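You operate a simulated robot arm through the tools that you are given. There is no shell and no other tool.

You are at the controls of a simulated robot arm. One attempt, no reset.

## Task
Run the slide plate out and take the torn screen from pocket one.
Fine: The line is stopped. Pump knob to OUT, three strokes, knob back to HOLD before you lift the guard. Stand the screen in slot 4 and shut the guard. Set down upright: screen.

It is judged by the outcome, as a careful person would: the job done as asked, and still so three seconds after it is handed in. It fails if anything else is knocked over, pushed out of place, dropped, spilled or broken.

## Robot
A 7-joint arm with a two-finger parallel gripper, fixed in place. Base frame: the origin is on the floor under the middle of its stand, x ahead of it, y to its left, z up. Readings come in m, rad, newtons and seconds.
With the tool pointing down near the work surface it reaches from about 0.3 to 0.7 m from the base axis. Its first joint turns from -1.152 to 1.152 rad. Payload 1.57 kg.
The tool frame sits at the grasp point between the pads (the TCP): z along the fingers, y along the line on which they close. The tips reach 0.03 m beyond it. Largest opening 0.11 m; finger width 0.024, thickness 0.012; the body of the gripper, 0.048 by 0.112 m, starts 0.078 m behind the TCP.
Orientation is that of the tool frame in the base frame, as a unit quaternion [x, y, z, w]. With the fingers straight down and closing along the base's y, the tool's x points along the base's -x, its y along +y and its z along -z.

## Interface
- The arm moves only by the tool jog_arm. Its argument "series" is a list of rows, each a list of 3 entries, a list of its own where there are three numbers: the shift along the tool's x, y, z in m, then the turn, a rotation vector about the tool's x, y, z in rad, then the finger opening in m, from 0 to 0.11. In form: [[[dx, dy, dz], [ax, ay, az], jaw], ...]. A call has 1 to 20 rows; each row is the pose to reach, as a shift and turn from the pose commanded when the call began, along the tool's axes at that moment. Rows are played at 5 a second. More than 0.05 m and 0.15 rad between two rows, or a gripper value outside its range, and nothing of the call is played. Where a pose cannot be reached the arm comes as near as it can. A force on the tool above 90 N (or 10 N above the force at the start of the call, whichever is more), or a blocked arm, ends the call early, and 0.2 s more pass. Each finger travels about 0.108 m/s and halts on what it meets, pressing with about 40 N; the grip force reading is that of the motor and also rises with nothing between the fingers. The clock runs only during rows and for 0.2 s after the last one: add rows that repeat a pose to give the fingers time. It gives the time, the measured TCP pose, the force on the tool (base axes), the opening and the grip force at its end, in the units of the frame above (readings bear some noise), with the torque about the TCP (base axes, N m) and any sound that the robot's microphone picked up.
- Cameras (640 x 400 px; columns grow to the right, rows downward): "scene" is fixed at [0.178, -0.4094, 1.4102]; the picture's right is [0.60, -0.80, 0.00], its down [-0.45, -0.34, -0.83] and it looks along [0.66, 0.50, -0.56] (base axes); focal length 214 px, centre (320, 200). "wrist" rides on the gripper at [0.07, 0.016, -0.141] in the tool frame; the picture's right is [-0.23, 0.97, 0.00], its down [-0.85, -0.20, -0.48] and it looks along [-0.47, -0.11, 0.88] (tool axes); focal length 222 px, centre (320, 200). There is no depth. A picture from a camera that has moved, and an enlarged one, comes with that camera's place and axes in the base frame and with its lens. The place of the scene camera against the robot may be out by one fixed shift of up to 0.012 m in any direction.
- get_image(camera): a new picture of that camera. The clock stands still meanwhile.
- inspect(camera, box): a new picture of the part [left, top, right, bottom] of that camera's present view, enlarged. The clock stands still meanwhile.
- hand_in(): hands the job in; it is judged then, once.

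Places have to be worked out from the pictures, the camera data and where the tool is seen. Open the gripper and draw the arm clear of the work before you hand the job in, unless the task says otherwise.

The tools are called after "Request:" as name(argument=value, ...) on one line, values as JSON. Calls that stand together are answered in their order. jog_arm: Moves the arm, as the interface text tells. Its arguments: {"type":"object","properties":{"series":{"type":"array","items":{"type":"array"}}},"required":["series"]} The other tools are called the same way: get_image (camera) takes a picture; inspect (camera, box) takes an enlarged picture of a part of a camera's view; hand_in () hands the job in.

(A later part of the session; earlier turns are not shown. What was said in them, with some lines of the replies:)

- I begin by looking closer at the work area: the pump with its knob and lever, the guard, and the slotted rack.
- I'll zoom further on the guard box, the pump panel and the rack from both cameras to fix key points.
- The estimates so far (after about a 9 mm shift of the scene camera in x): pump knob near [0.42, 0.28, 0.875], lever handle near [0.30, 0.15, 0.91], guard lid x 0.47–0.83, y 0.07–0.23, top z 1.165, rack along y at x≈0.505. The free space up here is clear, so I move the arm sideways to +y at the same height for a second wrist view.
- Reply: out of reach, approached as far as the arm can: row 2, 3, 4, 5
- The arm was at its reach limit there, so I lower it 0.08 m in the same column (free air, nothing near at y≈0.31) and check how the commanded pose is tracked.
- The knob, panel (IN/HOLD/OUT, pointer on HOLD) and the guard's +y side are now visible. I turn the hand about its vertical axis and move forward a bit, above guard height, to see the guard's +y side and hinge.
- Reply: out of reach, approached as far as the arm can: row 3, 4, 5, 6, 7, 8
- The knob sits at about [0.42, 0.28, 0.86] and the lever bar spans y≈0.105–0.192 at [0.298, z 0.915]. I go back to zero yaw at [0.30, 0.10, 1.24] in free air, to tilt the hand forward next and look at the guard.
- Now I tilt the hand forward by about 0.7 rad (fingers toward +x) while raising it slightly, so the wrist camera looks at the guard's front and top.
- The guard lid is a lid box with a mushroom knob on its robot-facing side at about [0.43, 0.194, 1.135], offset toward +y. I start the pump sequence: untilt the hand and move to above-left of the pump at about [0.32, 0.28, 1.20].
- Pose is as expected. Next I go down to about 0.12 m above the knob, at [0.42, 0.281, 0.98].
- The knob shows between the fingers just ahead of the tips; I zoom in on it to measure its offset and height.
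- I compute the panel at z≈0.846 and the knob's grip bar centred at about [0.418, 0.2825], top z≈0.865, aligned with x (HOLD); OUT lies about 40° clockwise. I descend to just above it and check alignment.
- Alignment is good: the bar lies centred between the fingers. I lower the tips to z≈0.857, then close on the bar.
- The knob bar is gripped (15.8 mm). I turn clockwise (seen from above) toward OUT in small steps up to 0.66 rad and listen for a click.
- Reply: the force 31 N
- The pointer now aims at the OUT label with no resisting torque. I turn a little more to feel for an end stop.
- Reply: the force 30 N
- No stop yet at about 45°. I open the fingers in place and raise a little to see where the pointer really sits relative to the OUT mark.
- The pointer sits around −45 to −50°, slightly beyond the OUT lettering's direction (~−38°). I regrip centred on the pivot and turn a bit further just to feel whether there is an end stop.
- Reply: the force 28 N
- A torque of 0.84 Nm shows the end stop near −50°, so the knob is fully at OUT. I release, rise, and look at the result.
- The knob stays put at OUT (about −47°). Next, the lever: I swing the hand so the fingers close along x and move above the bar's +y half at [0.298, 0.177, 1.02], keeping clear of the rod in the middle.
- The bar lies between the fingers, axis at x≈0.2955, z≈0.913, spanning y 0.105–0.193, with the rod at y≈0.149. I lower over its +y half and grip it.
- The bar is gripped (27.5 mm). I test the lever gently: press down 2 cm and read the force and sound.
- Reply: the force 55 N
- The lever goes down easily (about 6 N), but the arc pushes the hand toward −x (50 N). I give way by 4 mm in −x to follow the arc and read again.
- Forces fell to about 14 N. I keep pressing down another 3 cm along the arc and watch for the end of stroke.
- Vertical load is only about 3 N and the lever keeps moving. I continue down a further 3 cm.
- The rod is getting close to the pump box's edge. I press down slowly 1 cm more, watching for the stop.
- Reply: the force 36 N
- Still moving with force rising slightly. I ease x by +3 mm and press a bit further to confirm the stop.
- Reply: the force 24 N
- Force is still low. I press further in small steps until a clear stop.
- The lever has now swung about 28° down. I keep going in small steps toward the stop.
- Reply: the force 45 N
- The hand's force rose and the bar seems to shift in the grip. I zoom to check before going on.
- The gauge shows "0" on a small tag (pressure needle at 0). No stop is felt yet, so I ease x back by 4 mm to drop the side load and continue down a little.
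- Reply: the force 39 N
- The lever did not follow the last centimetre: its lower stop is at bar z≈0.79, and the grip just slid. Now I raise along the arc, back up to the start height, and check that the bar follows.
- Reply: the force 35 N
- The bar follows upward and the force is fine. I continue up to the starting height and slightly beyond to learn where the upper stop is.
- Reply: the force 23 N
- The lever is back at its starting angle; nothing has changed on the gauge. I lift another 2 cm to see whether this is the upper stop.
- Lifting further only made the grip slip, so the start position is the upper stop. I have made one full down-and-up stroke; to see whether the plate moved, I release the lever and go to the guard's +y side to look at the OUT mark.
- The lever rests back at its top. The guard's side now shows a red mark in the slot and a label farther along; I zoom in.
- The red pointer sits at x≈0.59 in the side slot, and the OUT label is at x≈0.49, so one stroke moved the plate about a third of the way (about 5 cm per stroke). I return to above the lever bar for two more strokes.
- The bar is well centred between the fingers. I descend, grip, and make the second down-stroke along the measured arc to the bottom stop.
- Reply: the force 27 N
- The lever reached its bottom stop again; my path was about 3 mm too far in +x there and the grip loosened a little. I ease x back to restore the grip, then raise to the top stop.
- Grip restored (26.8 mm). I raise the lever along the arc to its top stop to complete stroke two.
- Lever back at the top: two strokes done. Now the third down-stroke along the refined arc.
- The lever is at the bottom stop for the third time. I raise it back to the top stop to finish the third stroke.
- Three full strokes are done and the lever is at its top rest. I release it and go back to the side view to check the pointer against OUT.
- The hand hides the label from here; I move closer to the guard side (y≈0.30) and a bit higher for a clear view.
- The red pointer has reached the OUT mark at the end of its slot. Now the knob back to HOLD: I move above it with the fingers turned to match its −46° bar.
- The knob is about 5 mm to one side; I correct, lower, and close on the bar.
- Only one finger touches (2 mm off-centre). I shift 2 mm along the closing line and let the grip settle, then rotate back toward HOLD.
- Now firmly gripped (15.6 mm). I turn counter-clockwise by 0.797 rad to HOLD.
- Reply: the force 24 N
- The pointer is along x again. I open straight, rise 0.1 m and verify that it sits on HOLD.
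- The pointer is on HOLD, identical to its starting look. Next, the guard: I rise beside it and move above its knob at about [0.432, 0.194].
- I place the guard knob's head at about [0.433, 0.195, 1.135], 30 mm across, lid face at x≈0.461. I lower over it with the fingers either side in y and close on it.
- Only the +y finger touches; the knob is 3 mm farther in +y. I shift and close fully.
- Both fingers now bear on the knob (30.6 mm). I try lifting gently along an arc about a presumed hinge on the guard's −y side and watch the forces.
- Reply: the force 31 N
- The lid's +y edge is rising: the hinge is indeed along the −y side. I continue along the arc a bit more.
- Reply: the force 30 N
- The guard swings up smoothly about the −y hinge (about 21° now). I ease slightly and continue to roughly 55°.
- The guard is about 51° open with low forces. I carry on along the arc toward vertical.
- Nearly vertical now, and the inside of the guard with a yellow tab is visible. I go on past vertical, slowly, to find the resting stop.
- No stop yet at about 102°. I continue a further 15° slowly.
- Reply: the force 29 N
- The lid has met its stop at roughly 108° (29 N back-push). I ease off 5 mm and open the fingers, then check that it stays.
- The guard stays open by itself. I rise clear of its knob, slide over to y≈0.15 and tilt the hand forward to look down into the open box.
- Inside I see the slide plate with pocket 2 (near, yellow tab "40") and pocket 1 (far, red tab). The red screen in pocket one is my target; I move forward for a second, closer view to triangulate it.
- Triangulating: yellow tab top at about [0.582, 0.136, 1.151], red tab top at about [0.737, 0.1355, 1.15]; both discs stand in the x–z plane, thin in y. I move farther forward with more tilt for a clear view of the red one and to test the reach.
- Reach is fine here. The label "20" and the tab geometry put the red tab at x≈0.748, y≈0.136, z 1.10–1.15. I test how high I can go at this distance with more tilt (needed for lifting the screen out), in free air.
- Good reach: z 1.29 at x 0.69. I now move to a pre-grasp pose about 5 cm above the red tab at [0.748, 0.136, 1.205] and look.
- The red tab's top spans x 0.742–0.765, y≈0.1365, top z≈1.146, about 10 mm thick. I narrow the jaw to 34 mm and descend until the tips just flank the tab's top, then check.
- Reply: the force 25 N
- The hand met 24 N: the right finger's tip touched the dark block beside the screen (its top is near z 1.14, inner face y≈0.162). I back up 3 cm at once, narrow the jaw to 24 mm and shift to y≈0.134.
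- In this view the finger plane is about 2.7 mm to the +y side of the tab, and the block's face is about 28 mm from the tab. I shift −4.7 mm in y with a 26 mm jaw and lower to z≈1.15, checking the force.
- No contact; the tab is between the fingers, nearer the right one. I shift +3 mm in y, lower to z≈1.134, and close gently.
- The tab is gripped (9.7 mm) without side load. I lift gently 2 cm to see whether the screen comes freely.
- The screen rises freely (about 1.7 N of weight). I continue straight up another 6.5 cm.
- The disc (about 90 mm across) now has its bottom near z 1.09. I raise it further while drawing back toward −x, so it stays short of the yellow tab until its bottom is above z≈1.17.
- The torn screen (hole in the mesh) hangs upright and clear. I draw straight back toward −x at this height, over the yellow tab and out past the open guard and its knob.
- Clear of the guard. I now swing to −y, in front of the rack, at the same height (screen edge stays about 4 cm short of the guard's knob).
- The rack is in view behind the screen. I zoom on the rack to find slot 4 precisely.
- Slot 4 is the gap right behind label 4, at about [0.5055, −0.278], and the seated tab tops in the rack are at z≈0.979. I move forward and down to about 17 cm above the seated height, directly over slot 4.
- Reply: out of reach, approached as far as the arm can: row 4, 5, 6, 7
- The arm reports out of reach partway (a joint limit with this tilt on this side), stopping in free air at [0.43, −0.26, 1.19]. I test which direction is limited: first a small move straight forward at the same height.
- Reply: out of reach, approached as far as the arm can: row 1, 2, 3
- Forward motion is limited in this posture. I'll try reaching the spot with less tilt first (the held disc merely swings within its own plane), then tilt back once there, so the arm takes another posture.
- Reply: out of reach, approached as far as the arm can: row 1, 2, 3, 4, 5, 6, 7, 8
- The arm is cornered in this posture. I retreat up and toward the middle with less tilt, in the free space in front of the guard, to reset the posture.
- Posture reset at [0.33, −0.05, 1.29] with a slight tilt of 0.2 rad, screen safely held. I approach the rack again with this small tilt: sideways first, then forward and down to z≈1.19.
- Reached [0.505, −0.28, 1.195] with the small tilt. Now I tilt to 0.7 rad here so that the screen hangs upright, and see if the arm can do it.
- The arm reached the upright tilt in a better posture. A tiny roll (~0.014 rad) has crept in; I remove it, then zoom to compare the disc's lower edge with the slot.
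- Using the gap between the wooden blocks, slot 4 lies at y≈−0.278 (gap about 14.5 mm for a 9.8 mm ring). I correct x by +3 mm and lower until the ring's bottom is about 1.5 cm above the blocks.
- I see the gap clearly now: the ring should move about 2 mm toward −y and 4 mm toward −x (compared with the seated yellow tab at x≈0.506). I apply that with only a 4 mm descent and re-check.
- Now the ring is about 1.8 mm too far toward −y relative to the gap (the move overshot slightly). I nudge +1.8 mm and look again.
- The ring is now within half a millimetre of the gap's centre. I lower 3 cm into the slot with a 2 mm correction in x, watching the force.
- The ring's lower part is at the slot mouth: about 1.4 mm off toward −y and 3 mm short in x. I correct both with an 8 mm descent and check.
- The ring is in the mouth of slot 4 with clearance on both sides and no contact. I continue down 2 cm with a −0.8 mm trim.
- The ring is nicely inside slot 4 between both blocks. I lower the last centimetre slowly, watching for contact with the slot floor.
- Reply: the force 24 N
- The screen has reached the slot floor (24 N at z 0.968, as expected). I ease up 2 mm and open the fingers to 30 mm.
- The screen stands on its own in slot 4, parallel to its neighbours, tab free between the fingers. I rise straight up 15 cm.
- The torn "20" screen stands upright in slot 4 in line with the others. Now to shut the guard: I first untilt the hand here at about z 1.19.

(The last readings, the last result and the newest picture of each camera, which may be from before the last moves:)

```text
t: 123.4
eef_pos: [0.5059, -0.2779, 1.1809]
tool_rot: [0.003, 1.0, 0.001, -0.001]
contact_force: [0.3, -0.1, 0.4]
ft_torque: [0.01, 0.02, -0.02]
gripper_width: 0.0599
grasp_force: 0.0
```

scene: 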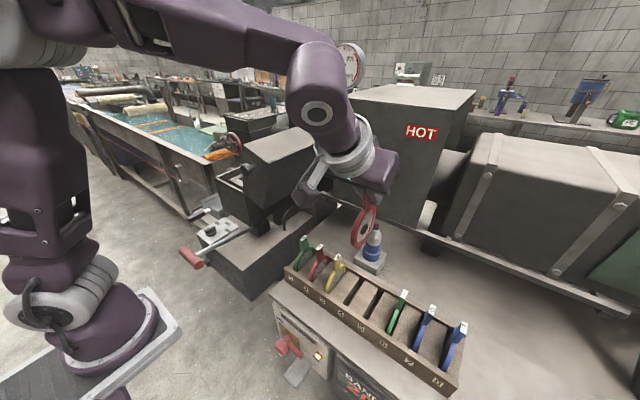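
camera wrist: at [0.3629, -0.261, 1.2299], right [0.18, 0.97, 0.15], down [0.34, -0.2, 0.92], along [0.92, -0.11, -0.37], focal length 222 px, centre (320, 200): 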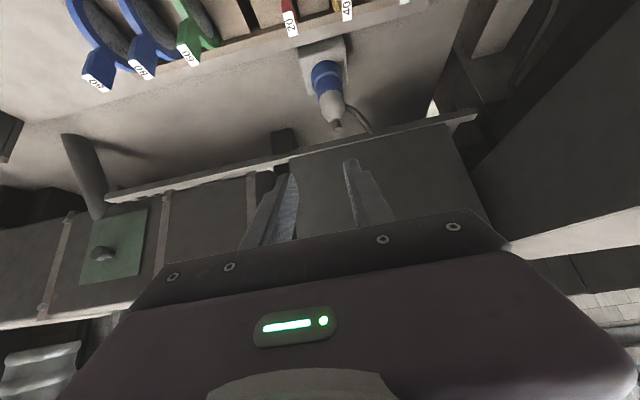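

Upright again. I go back and up, then across in front of the guard, to above its knob at about [0.435, −0.014, 1.27].

Request:
jog_arm(series=[[[0.04, 0, -0.025], [0, 0, 0], 0.06], [[0.08, 0, -0.05], [0, 0, 0], 0.06], [[0.12, 0, -0.075], [0, 0, 0], 0.06], [[0.146, 0, -0.09], [0, 0, 0], 0.06], [[0.146, 0.044, -0.09], [0, 0, 0], 0.06], [[0.146, 0.088, -0.09], [0, 0, 0], 0.06], [[0.146, 0.132, -0.09], [0, 0, 0], 0.06], [[0.146, 0.176, -0.09], [0, 0, 0], 0.06], [[0.146, 0.22, -0.09], [0, 0, 0], 0.06], [[0.146, 0.264, -0.09], [0, 0, 0], 0.06], [[0.11, 0.264, -0.09], [0, 0, 0], 0.06], [[0.0715, 0.264, -0.09], [0, 0, 0], 0.06], [[0.0715, 0.264, -0.09], [0, 0, 0], 0.06]])

Request:
get_image(camera="wrist")

Request:
inspect(camera="wrist", box=[250, 110, 410, 240])

Request:
inspect(camera="scene", box=[180, 60, 360, 220])

```text
t: 126.2
eef_pos: [0.4386, -0.0158, 1.2724]
tool_rot: [0.002, 1.0, 0.0, 0.0]
contact_force: [-0.2, 0.1, -0.2]
ft_torque: [-0.01, -0.02, 0.02]
gripper_width: 0.0601
grasp_force: 0.0
```

```text
taken
camera wrist: at [0.3698, 0.0012, 1.4119], right [0.23, 0.97, 0.0], down [0.85, -0.2, 0.48], along [0.47, -0.11, -0.88], focal length 222 px, centre (320, 200)
```

wrist: 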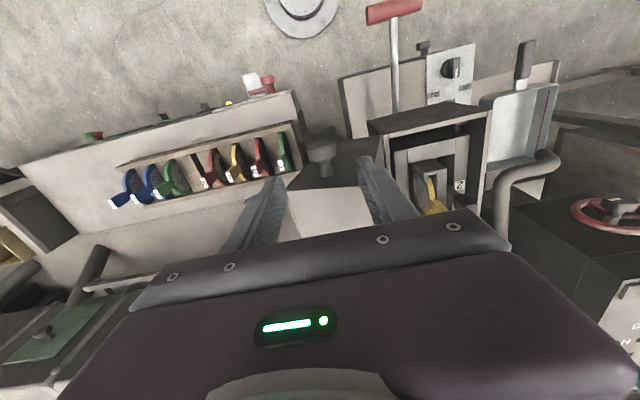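

```text
3.08 times, centred on (330, 175) of wrist
camera zoom: at [0.3698, 0.0012, 1.4119], right [0.23, 0.97, 0.0], down [0.85, -0.2, 0.48], along [0.47, -0.11, -0.88], focal length 684 px, centre (289, 277)
```

zoom: 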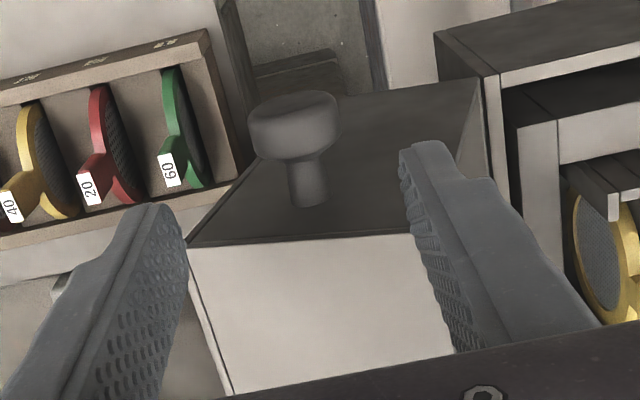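

```text
2.50 times, centred on (270, 140) of scene
camera zoom: at [0.178, -0.4094, 1.4102], right [0.6, -0.8, 0.0], down [-0.45, -0.34, -0.83], along [0.66, 0.5, -0.56], focal length 536 px, centre (445, 350)
```

zoom: 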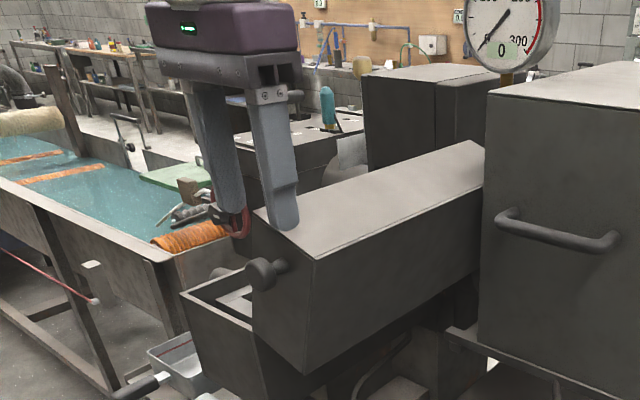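

The guard knob is at about [0.433, −0.012, 1.19]. I lower over it and close the fingers.

Request:
jog_arm(series=[[[0.0046, 0.0038, 0.03], [0, 0, 0], 0.06], [[0.0046, 0.0038, 0.06], [0, 0, 0], 0.06], [[0.0046, 0.0038, 0.0824], [0, 0, 0], 0.06], [[0.0046, 0.0038, 0.0824], [0, 0, 0], 0.045], [[0.0046, 0.0038, 0.0824], [0, 0, 0], 0.03], [[0.0046, 0.0038, 0.0824], [0, 0, 0], 0.02], [[0.0046, 0.0038, 0.0824], [0, 0, 0], 0.02]])

Request:
inspect(camera="wrist", box=[250, 110, 410, 240])

```text
t: 127.8
eef_pos: [0.4335, -0.0103, 1.1881]
tool_rot: [0.003, 1.0, 0.0, 0.0]
contact_force: [-2.5, 5.1, -9.6]
ft_torque: [0.0, -0.88, 0.05]
gripper_width: 0.0296
grasp_force: 39.0
```

```text
3.08 times, centred on (330, 175) of wrist
camera zoom: at [0.3656, 0.0045, 1.3298], right [0.23, 0.97, 0.0], down [0.85, -0.2, 0.48], along [0.47, -0.11, -0.88], focal length 684 px, centre (289, 277)
```

zoom: 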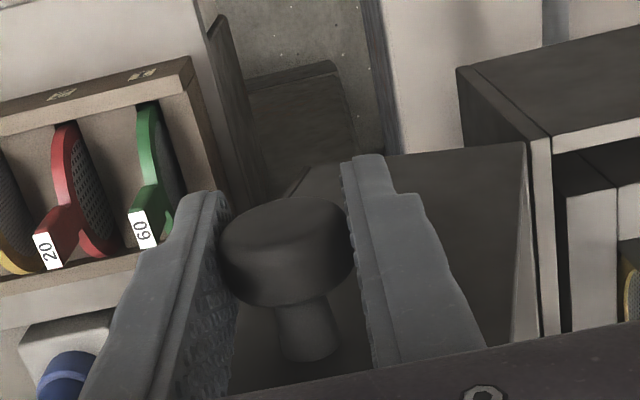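

The knob is gripped. I swing the guard back along the arc toward vertical first.

Request:
jog_arm(series=[[[0, 0.005, -0.0045], [0, 0, 0], 0.01], [[0, 0.0106, -0.009], [0, 0, 0], 0.01], [[0, 0.016, -0.0128], [0, 0, 0], 0.01], [[0, 0.0219, -0.0164], [0, 0, 0], 0.01], [[0, 0.0338, -0.0226], [0, 0, 0], 0.01], [[0, 0.0455, -0.0272], [0, 0, 0], 0.01], [[0, 0.058, -0.0306], [0, 0, 0], 0.01], [[0, 0.071, -0.0328], [0, 0, 0], 0.01], [[0, 0.084, -0.0336], [0, 0, 0], 0.01], [[0, 0.084, -0.0336], [0, 0, 0], 0.01]])

Request:
get_image(camera="scene")

```text
t: 130.0
eef_pos: [0.4339, 0.0738, 1.2222]
tool_rot: [0.003, 1.0, -0.001, -0.001]
contact_force: [0.3, -3.8, 1.2]
ft_torque: [-0.11, 0.04, 0.07]
gripper_width: 0.0295
grasp_force: 39.0
```

```text
taken
```

scene: 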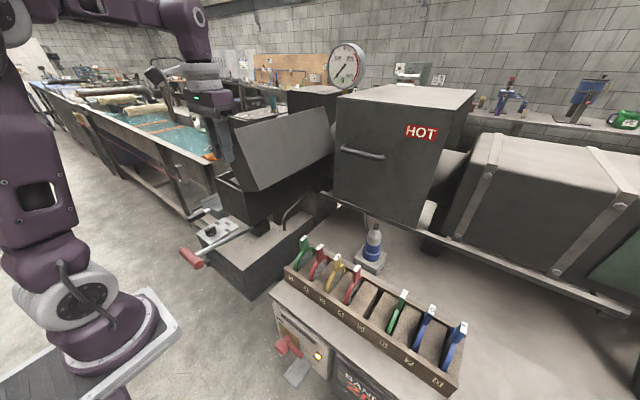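

Forces are small. I carry on lowering the guard along the arc.

Request:
jog_arm(series=[[[0, 0.0117, 0.0007], [0, 0, 0], 0.01], [[0, 0.0248, 0.0027], [0, 0, 0], 0.01], [[0, 0.0376, 0.006], [0, 0, 0], 0.01], [[0, 0.05, 0.0106], [0, 0, 0], 0.01], [[0, 0.0619, 0.0163], [0, 0, 0], 0.01], [[0, 0.0732, 0.0233], [0, 0, 0], 0.01], [[0, 0.0838, 0.0313], [0, 0, 0], 0.01], [[0, 0.0934, 0.0404], [0, 0, 0], 0.01], [[0, 0.0934, 0.0404], [0, 0, 0], 0.01]])

Request:
inspect(camera="scene", box=[180, 60, 360, 220])

Request:
inspect(camera="wrist", box=[250, 110, 410, 240])

```text
t: 132.0
eef_pos: [0.4337, 0.1683, 1.1817]
tool_rot: [0.002, 1.0, -0.001, 0.0]
contact_force: [1.2, 0.4, -2.9]
ft_torque: [-0.3, -0.26, 0.01]
gripper_width: 0.0293
grasp_force: 38.8
```

```text
2.50 times, centred on (270, 140) of scene
camera zoom: at [0.1781, -0.4093, 1.4102], right [0.6, -0.8, 0.0], down [-0.45, -0.34, -0.83], along [0.66, 0.5, -0.56], focal length 536 px, centre (445, 350)
```

zoom: 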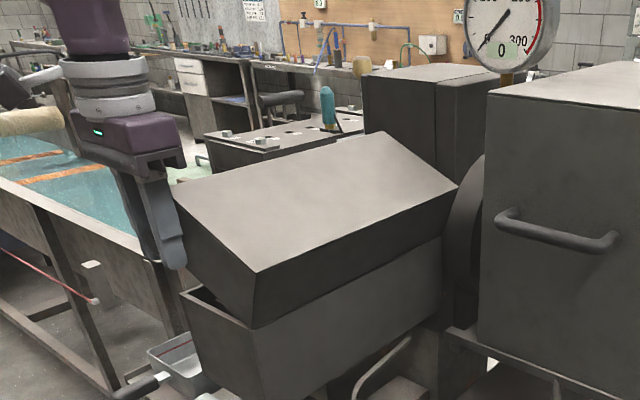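

```text
3.08 times, centred on (330, 175) of wrist
camera zoom: at [0.3646, 0.1843, 1.3229], right [0.23, 0.97, 0.0], down [0.85, -0.2, 0.48], along [0.47, -0.11, -0.88], focal length 684 px, centre (289, 277)
```

zoom: 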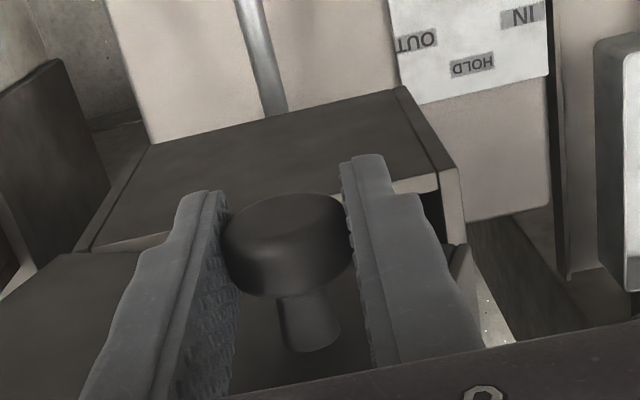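

About 23° remain. I lower the guard gently to its closed position.

Request:
jog_arm(series=[[[0, 0.0042, 0.0046], [0, 0, 0], 0.01], [[0, 0.0081, 0.0094], [0, 0, 0], 0.01], [[0, 0.012, 0.0147], [0, 0, 0], 0.01], [[0, 0.0158, 0.0202], [0, 0, 0], 0.01], [[0, 0.0192, 0.0259], [0, 0, 0], 0.01], [[0, 0.0224, 0.0317], [0, 0, 0], 0.01], [[0, 0.0252, 0.0377], [0, 0, 0], 0.01], [[0, 0.0276, 0.0438], [0, 0, 0], 0.01], [[0, 0.0284, 0.047], [0, 0, 0], 0.01], [[0, 0.0284, 0.048], [0, 0, 0], 0.01], [[0, 0.0284, 0.048], [0, 0, 0], 0.01]])

Request:
inspect(camera="scene", box=[180, 110, 340, 210])

Request:
inspect(camera="wrist", box=[250, 110, 410, 240])

```text
t: 134.4
eef_pos: [0.433, 0.1955, 1.137]
tool_rot: [0.003, 1.0, 0.001, 0.002]
contact_force: [-3.9, 4.5, 22.0]
ft_torque: [0.04, 0.47, -0.03]
gripper_width: 0.0295
grasp_force: 38.5
```

```text
4.00 times, centred on (260, 160) of scene
camera zoom: at [0.1776, -0.4094, 1.4103], right [0.6, -0.8, 0.0], down [-0.45, -0.34, -0.83], along [0.66, 0.5, -0.56], focal length 858 px, centre (560, 360)
```

zoom: 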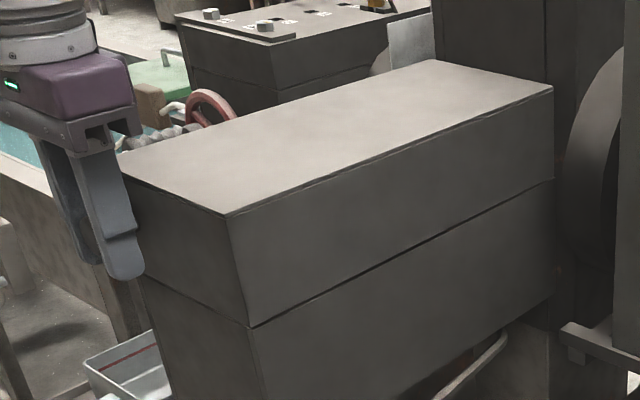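

```text
3.08 times, centred on (330, 175) of wrist
camera zoom: at [0.3641, 0.2115, 1.2762], right [0.23, 0.97, 0.0], down [0.85, -0.2, 0.48], along [0.47, -0.11, -0.88], focal length 684 px, centre (289, 277)
```

zoom: 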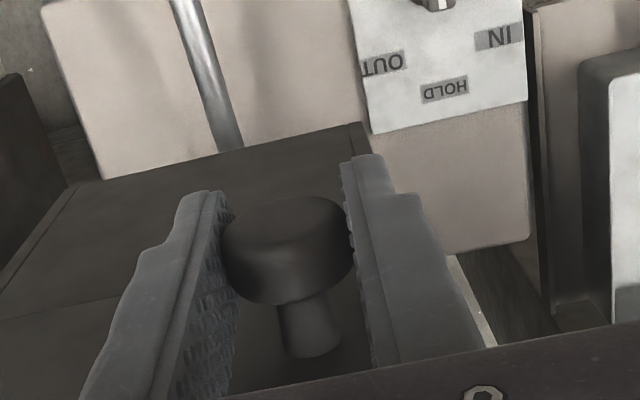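

The guard is shut (22 N of seating contact, seam closed as at the start). I ease off, open the fingers and rise clear.

Request:
jog_arm(series=[[[0, 0, -0.002], [0, 0, 0], 0.03], [[0, 0, -0.002], [0, 0, 0], 0.05], [[0, 0, -0.002], [0, 0, 0], 0.06], [[0, 0, -0.03], [0, 0, 0], 0.06], [[0, 0, -0.07], [0, 0, 0], 0.06], [[0, 0, -0.11], [0, 0, 0], 0.06], [[0.045, 0, -0.12], [0, 0, 0], 0.08], [[0.09, 0, -0.13], [0, 0, 0], 0.1], [[0.1, 0, -0.14], [0, 0, 0], 0.11], [[0.1, 0, -0.14], [0, 0, 0], 0.11]])

Request:
get_image(camera="scene")

Request:
get_image(camera="wrist")

Request:
inspect(camera="scene", box=[160, 110, 340, 290])

Request:
inspect(camera="scene", box=[260, 220, 480, 400])

```text
t: 136.6
eef_pos: [0.3331, 0.197, 1.2776]
tool_rot: [0.003, 1.0, -0.001, 0.0]
contact_force: [0.4, -0.1, -0.5]
ft_torque: [0.0, -0.01, -0.04]
gripper_width: 0.11
grasp_force: 0.0
```

```text
taken
```

scene: 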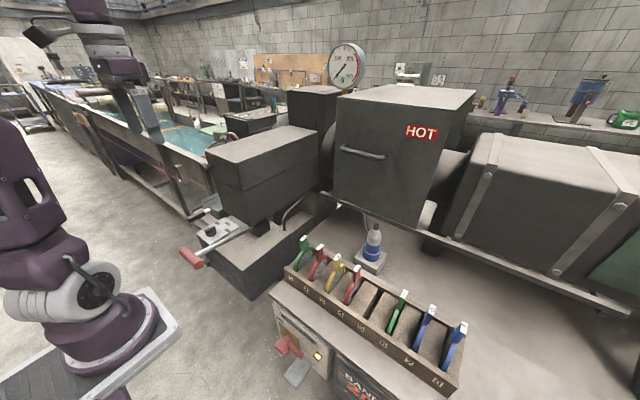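

```text
taken
camera wrist: at [0.2639, 0.2131, 1.4179], right [0.23, 0.97, 0.0], down [0.85, -0.2, 0.48], along [0.47, -0.11, -0.88], focal length 222 px, centre (320, 200)
```

wrist: 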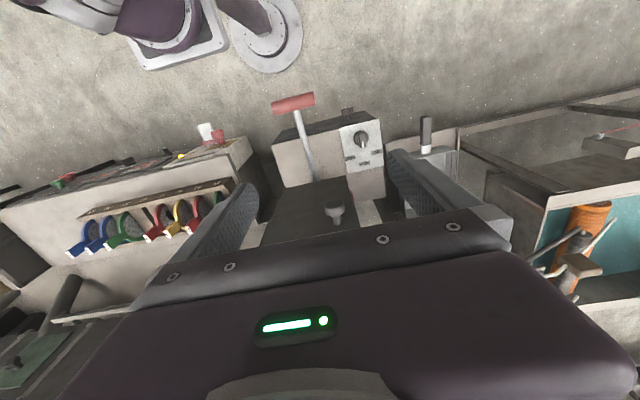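

```text
2.22 times, centred on (250, 200) of scene
camera zoom: at [0.178, -0.4094, 1.4102], right [0.6, -0.8, 0.0], down [-0.45, -0.34, -0.83], along [0.66, 0.5, -0.56], focal length 477 px, centre (476, 200)
```

zoom: 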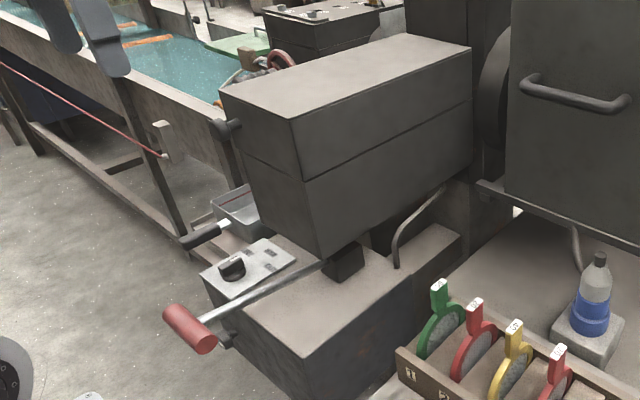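

```text
2.22 times, centred on (370, 310) of scene
camera zoom: at [0.178, -0.4094, 1.4102], right [0.6, -0.8, 0.0], down [-0.45, -0.34, -0.83], along [0.66, 0.5, -0.56], focal length 477 px, centre (209, -44)
```

zoom: 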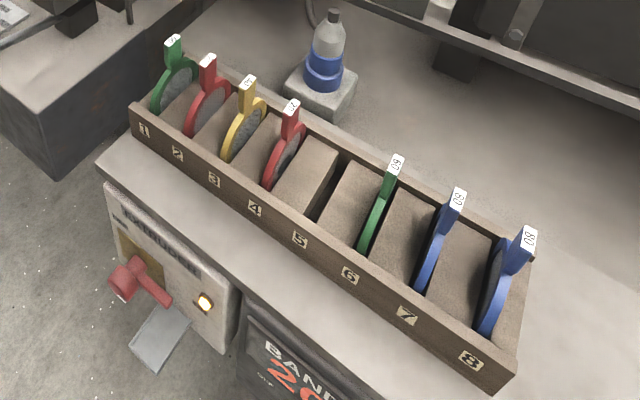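

Everything looks in place. A last close comparison of the guard seam and the knob with their starting pictures before handing in.

Request:
inspect(camera="scene", box=[180, 110, 340, 210])

Request:
inspect(camera="scene", box=[180, 200, 260, 250])

Request:
inspect(camera="wrist", box=[250, 80, 430, 230])

```text
4.00 times, centred on (260, 160) of scene
camera zoom: at [0.178, -0.4094, 1.4102], right [0.6, -0.8, 0.0], down [-0.45, -0.34, -0.83], along [0.66, 0.5, -0.56], focal length 858 px, centre (560, 360)
```

zoom: 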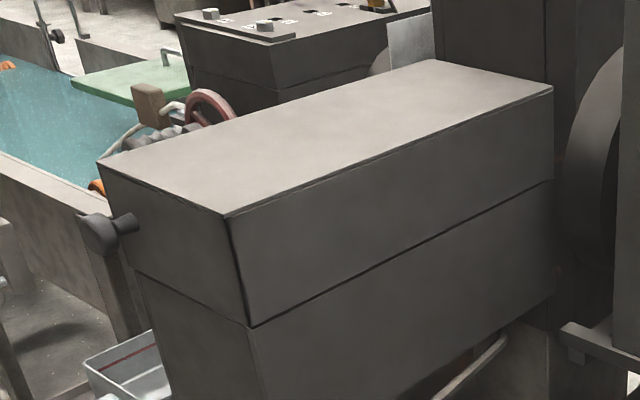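

```text
8.00 times, centred on (220, 225) of scene
camera zoom: at [0.178, -0.4094, 1.4102], right [0.6, -0.8, 0.0], down [-0.45, -0.34, -0.83], along [0.66, 0.5, -0.56], focal length 1716 px, centre (1120, 0)
```

zoom: 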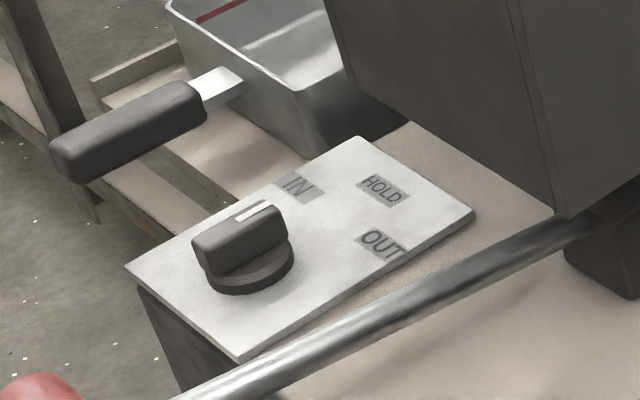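

```text
2.67 times, centred on (340, 155) of wrist
camera zoom: at [0.2639, 0.2131, 1.4179], right [0.23, 0.97, 0.0], down [0.85, -0.2, 0.48], along [0.47, -0.11, -0.88], focal length 592 px, centre (267, 320)
```

zoom: 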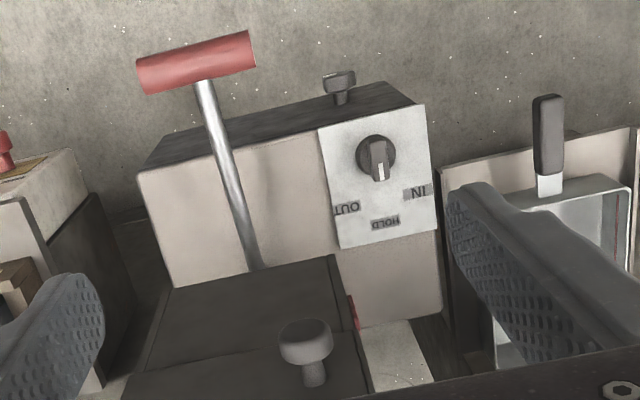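

The guard's outline and seam match the starting picture. The knob points to HOLD, the lever is at rest, the red pointer is at OUT, and the torn screen stands in slot 4. The gripper is open and clear of the work, so I hand the job in.

Request:
hand_in()

```text
The job is handed in.
```

The job is done and handed in: the torn red "20" screen from pocket one is standing upright in rack slot 4.

- **Slide plate:** I turned the pump knob to OUT and gave three full strokes. The red pointer on the guard's side reached the OUT mark, and I turned the knob back to HOLD before lifting the guard.
- **Guard:** I lifted it by its knob, took out the screen, then shut it again. Its seam and outline match the starting picture.
- **Contact while reaching in:** On the first try at the screen, a fingertip touched the dark block beside it, at about 24 N. I backed off at once, and nothing appeared to have moved.
- **At the end:** The pump lever was back at its top rest, and the gripper was open and clear. In the last pictures, nothing else had been knocked over or moved.
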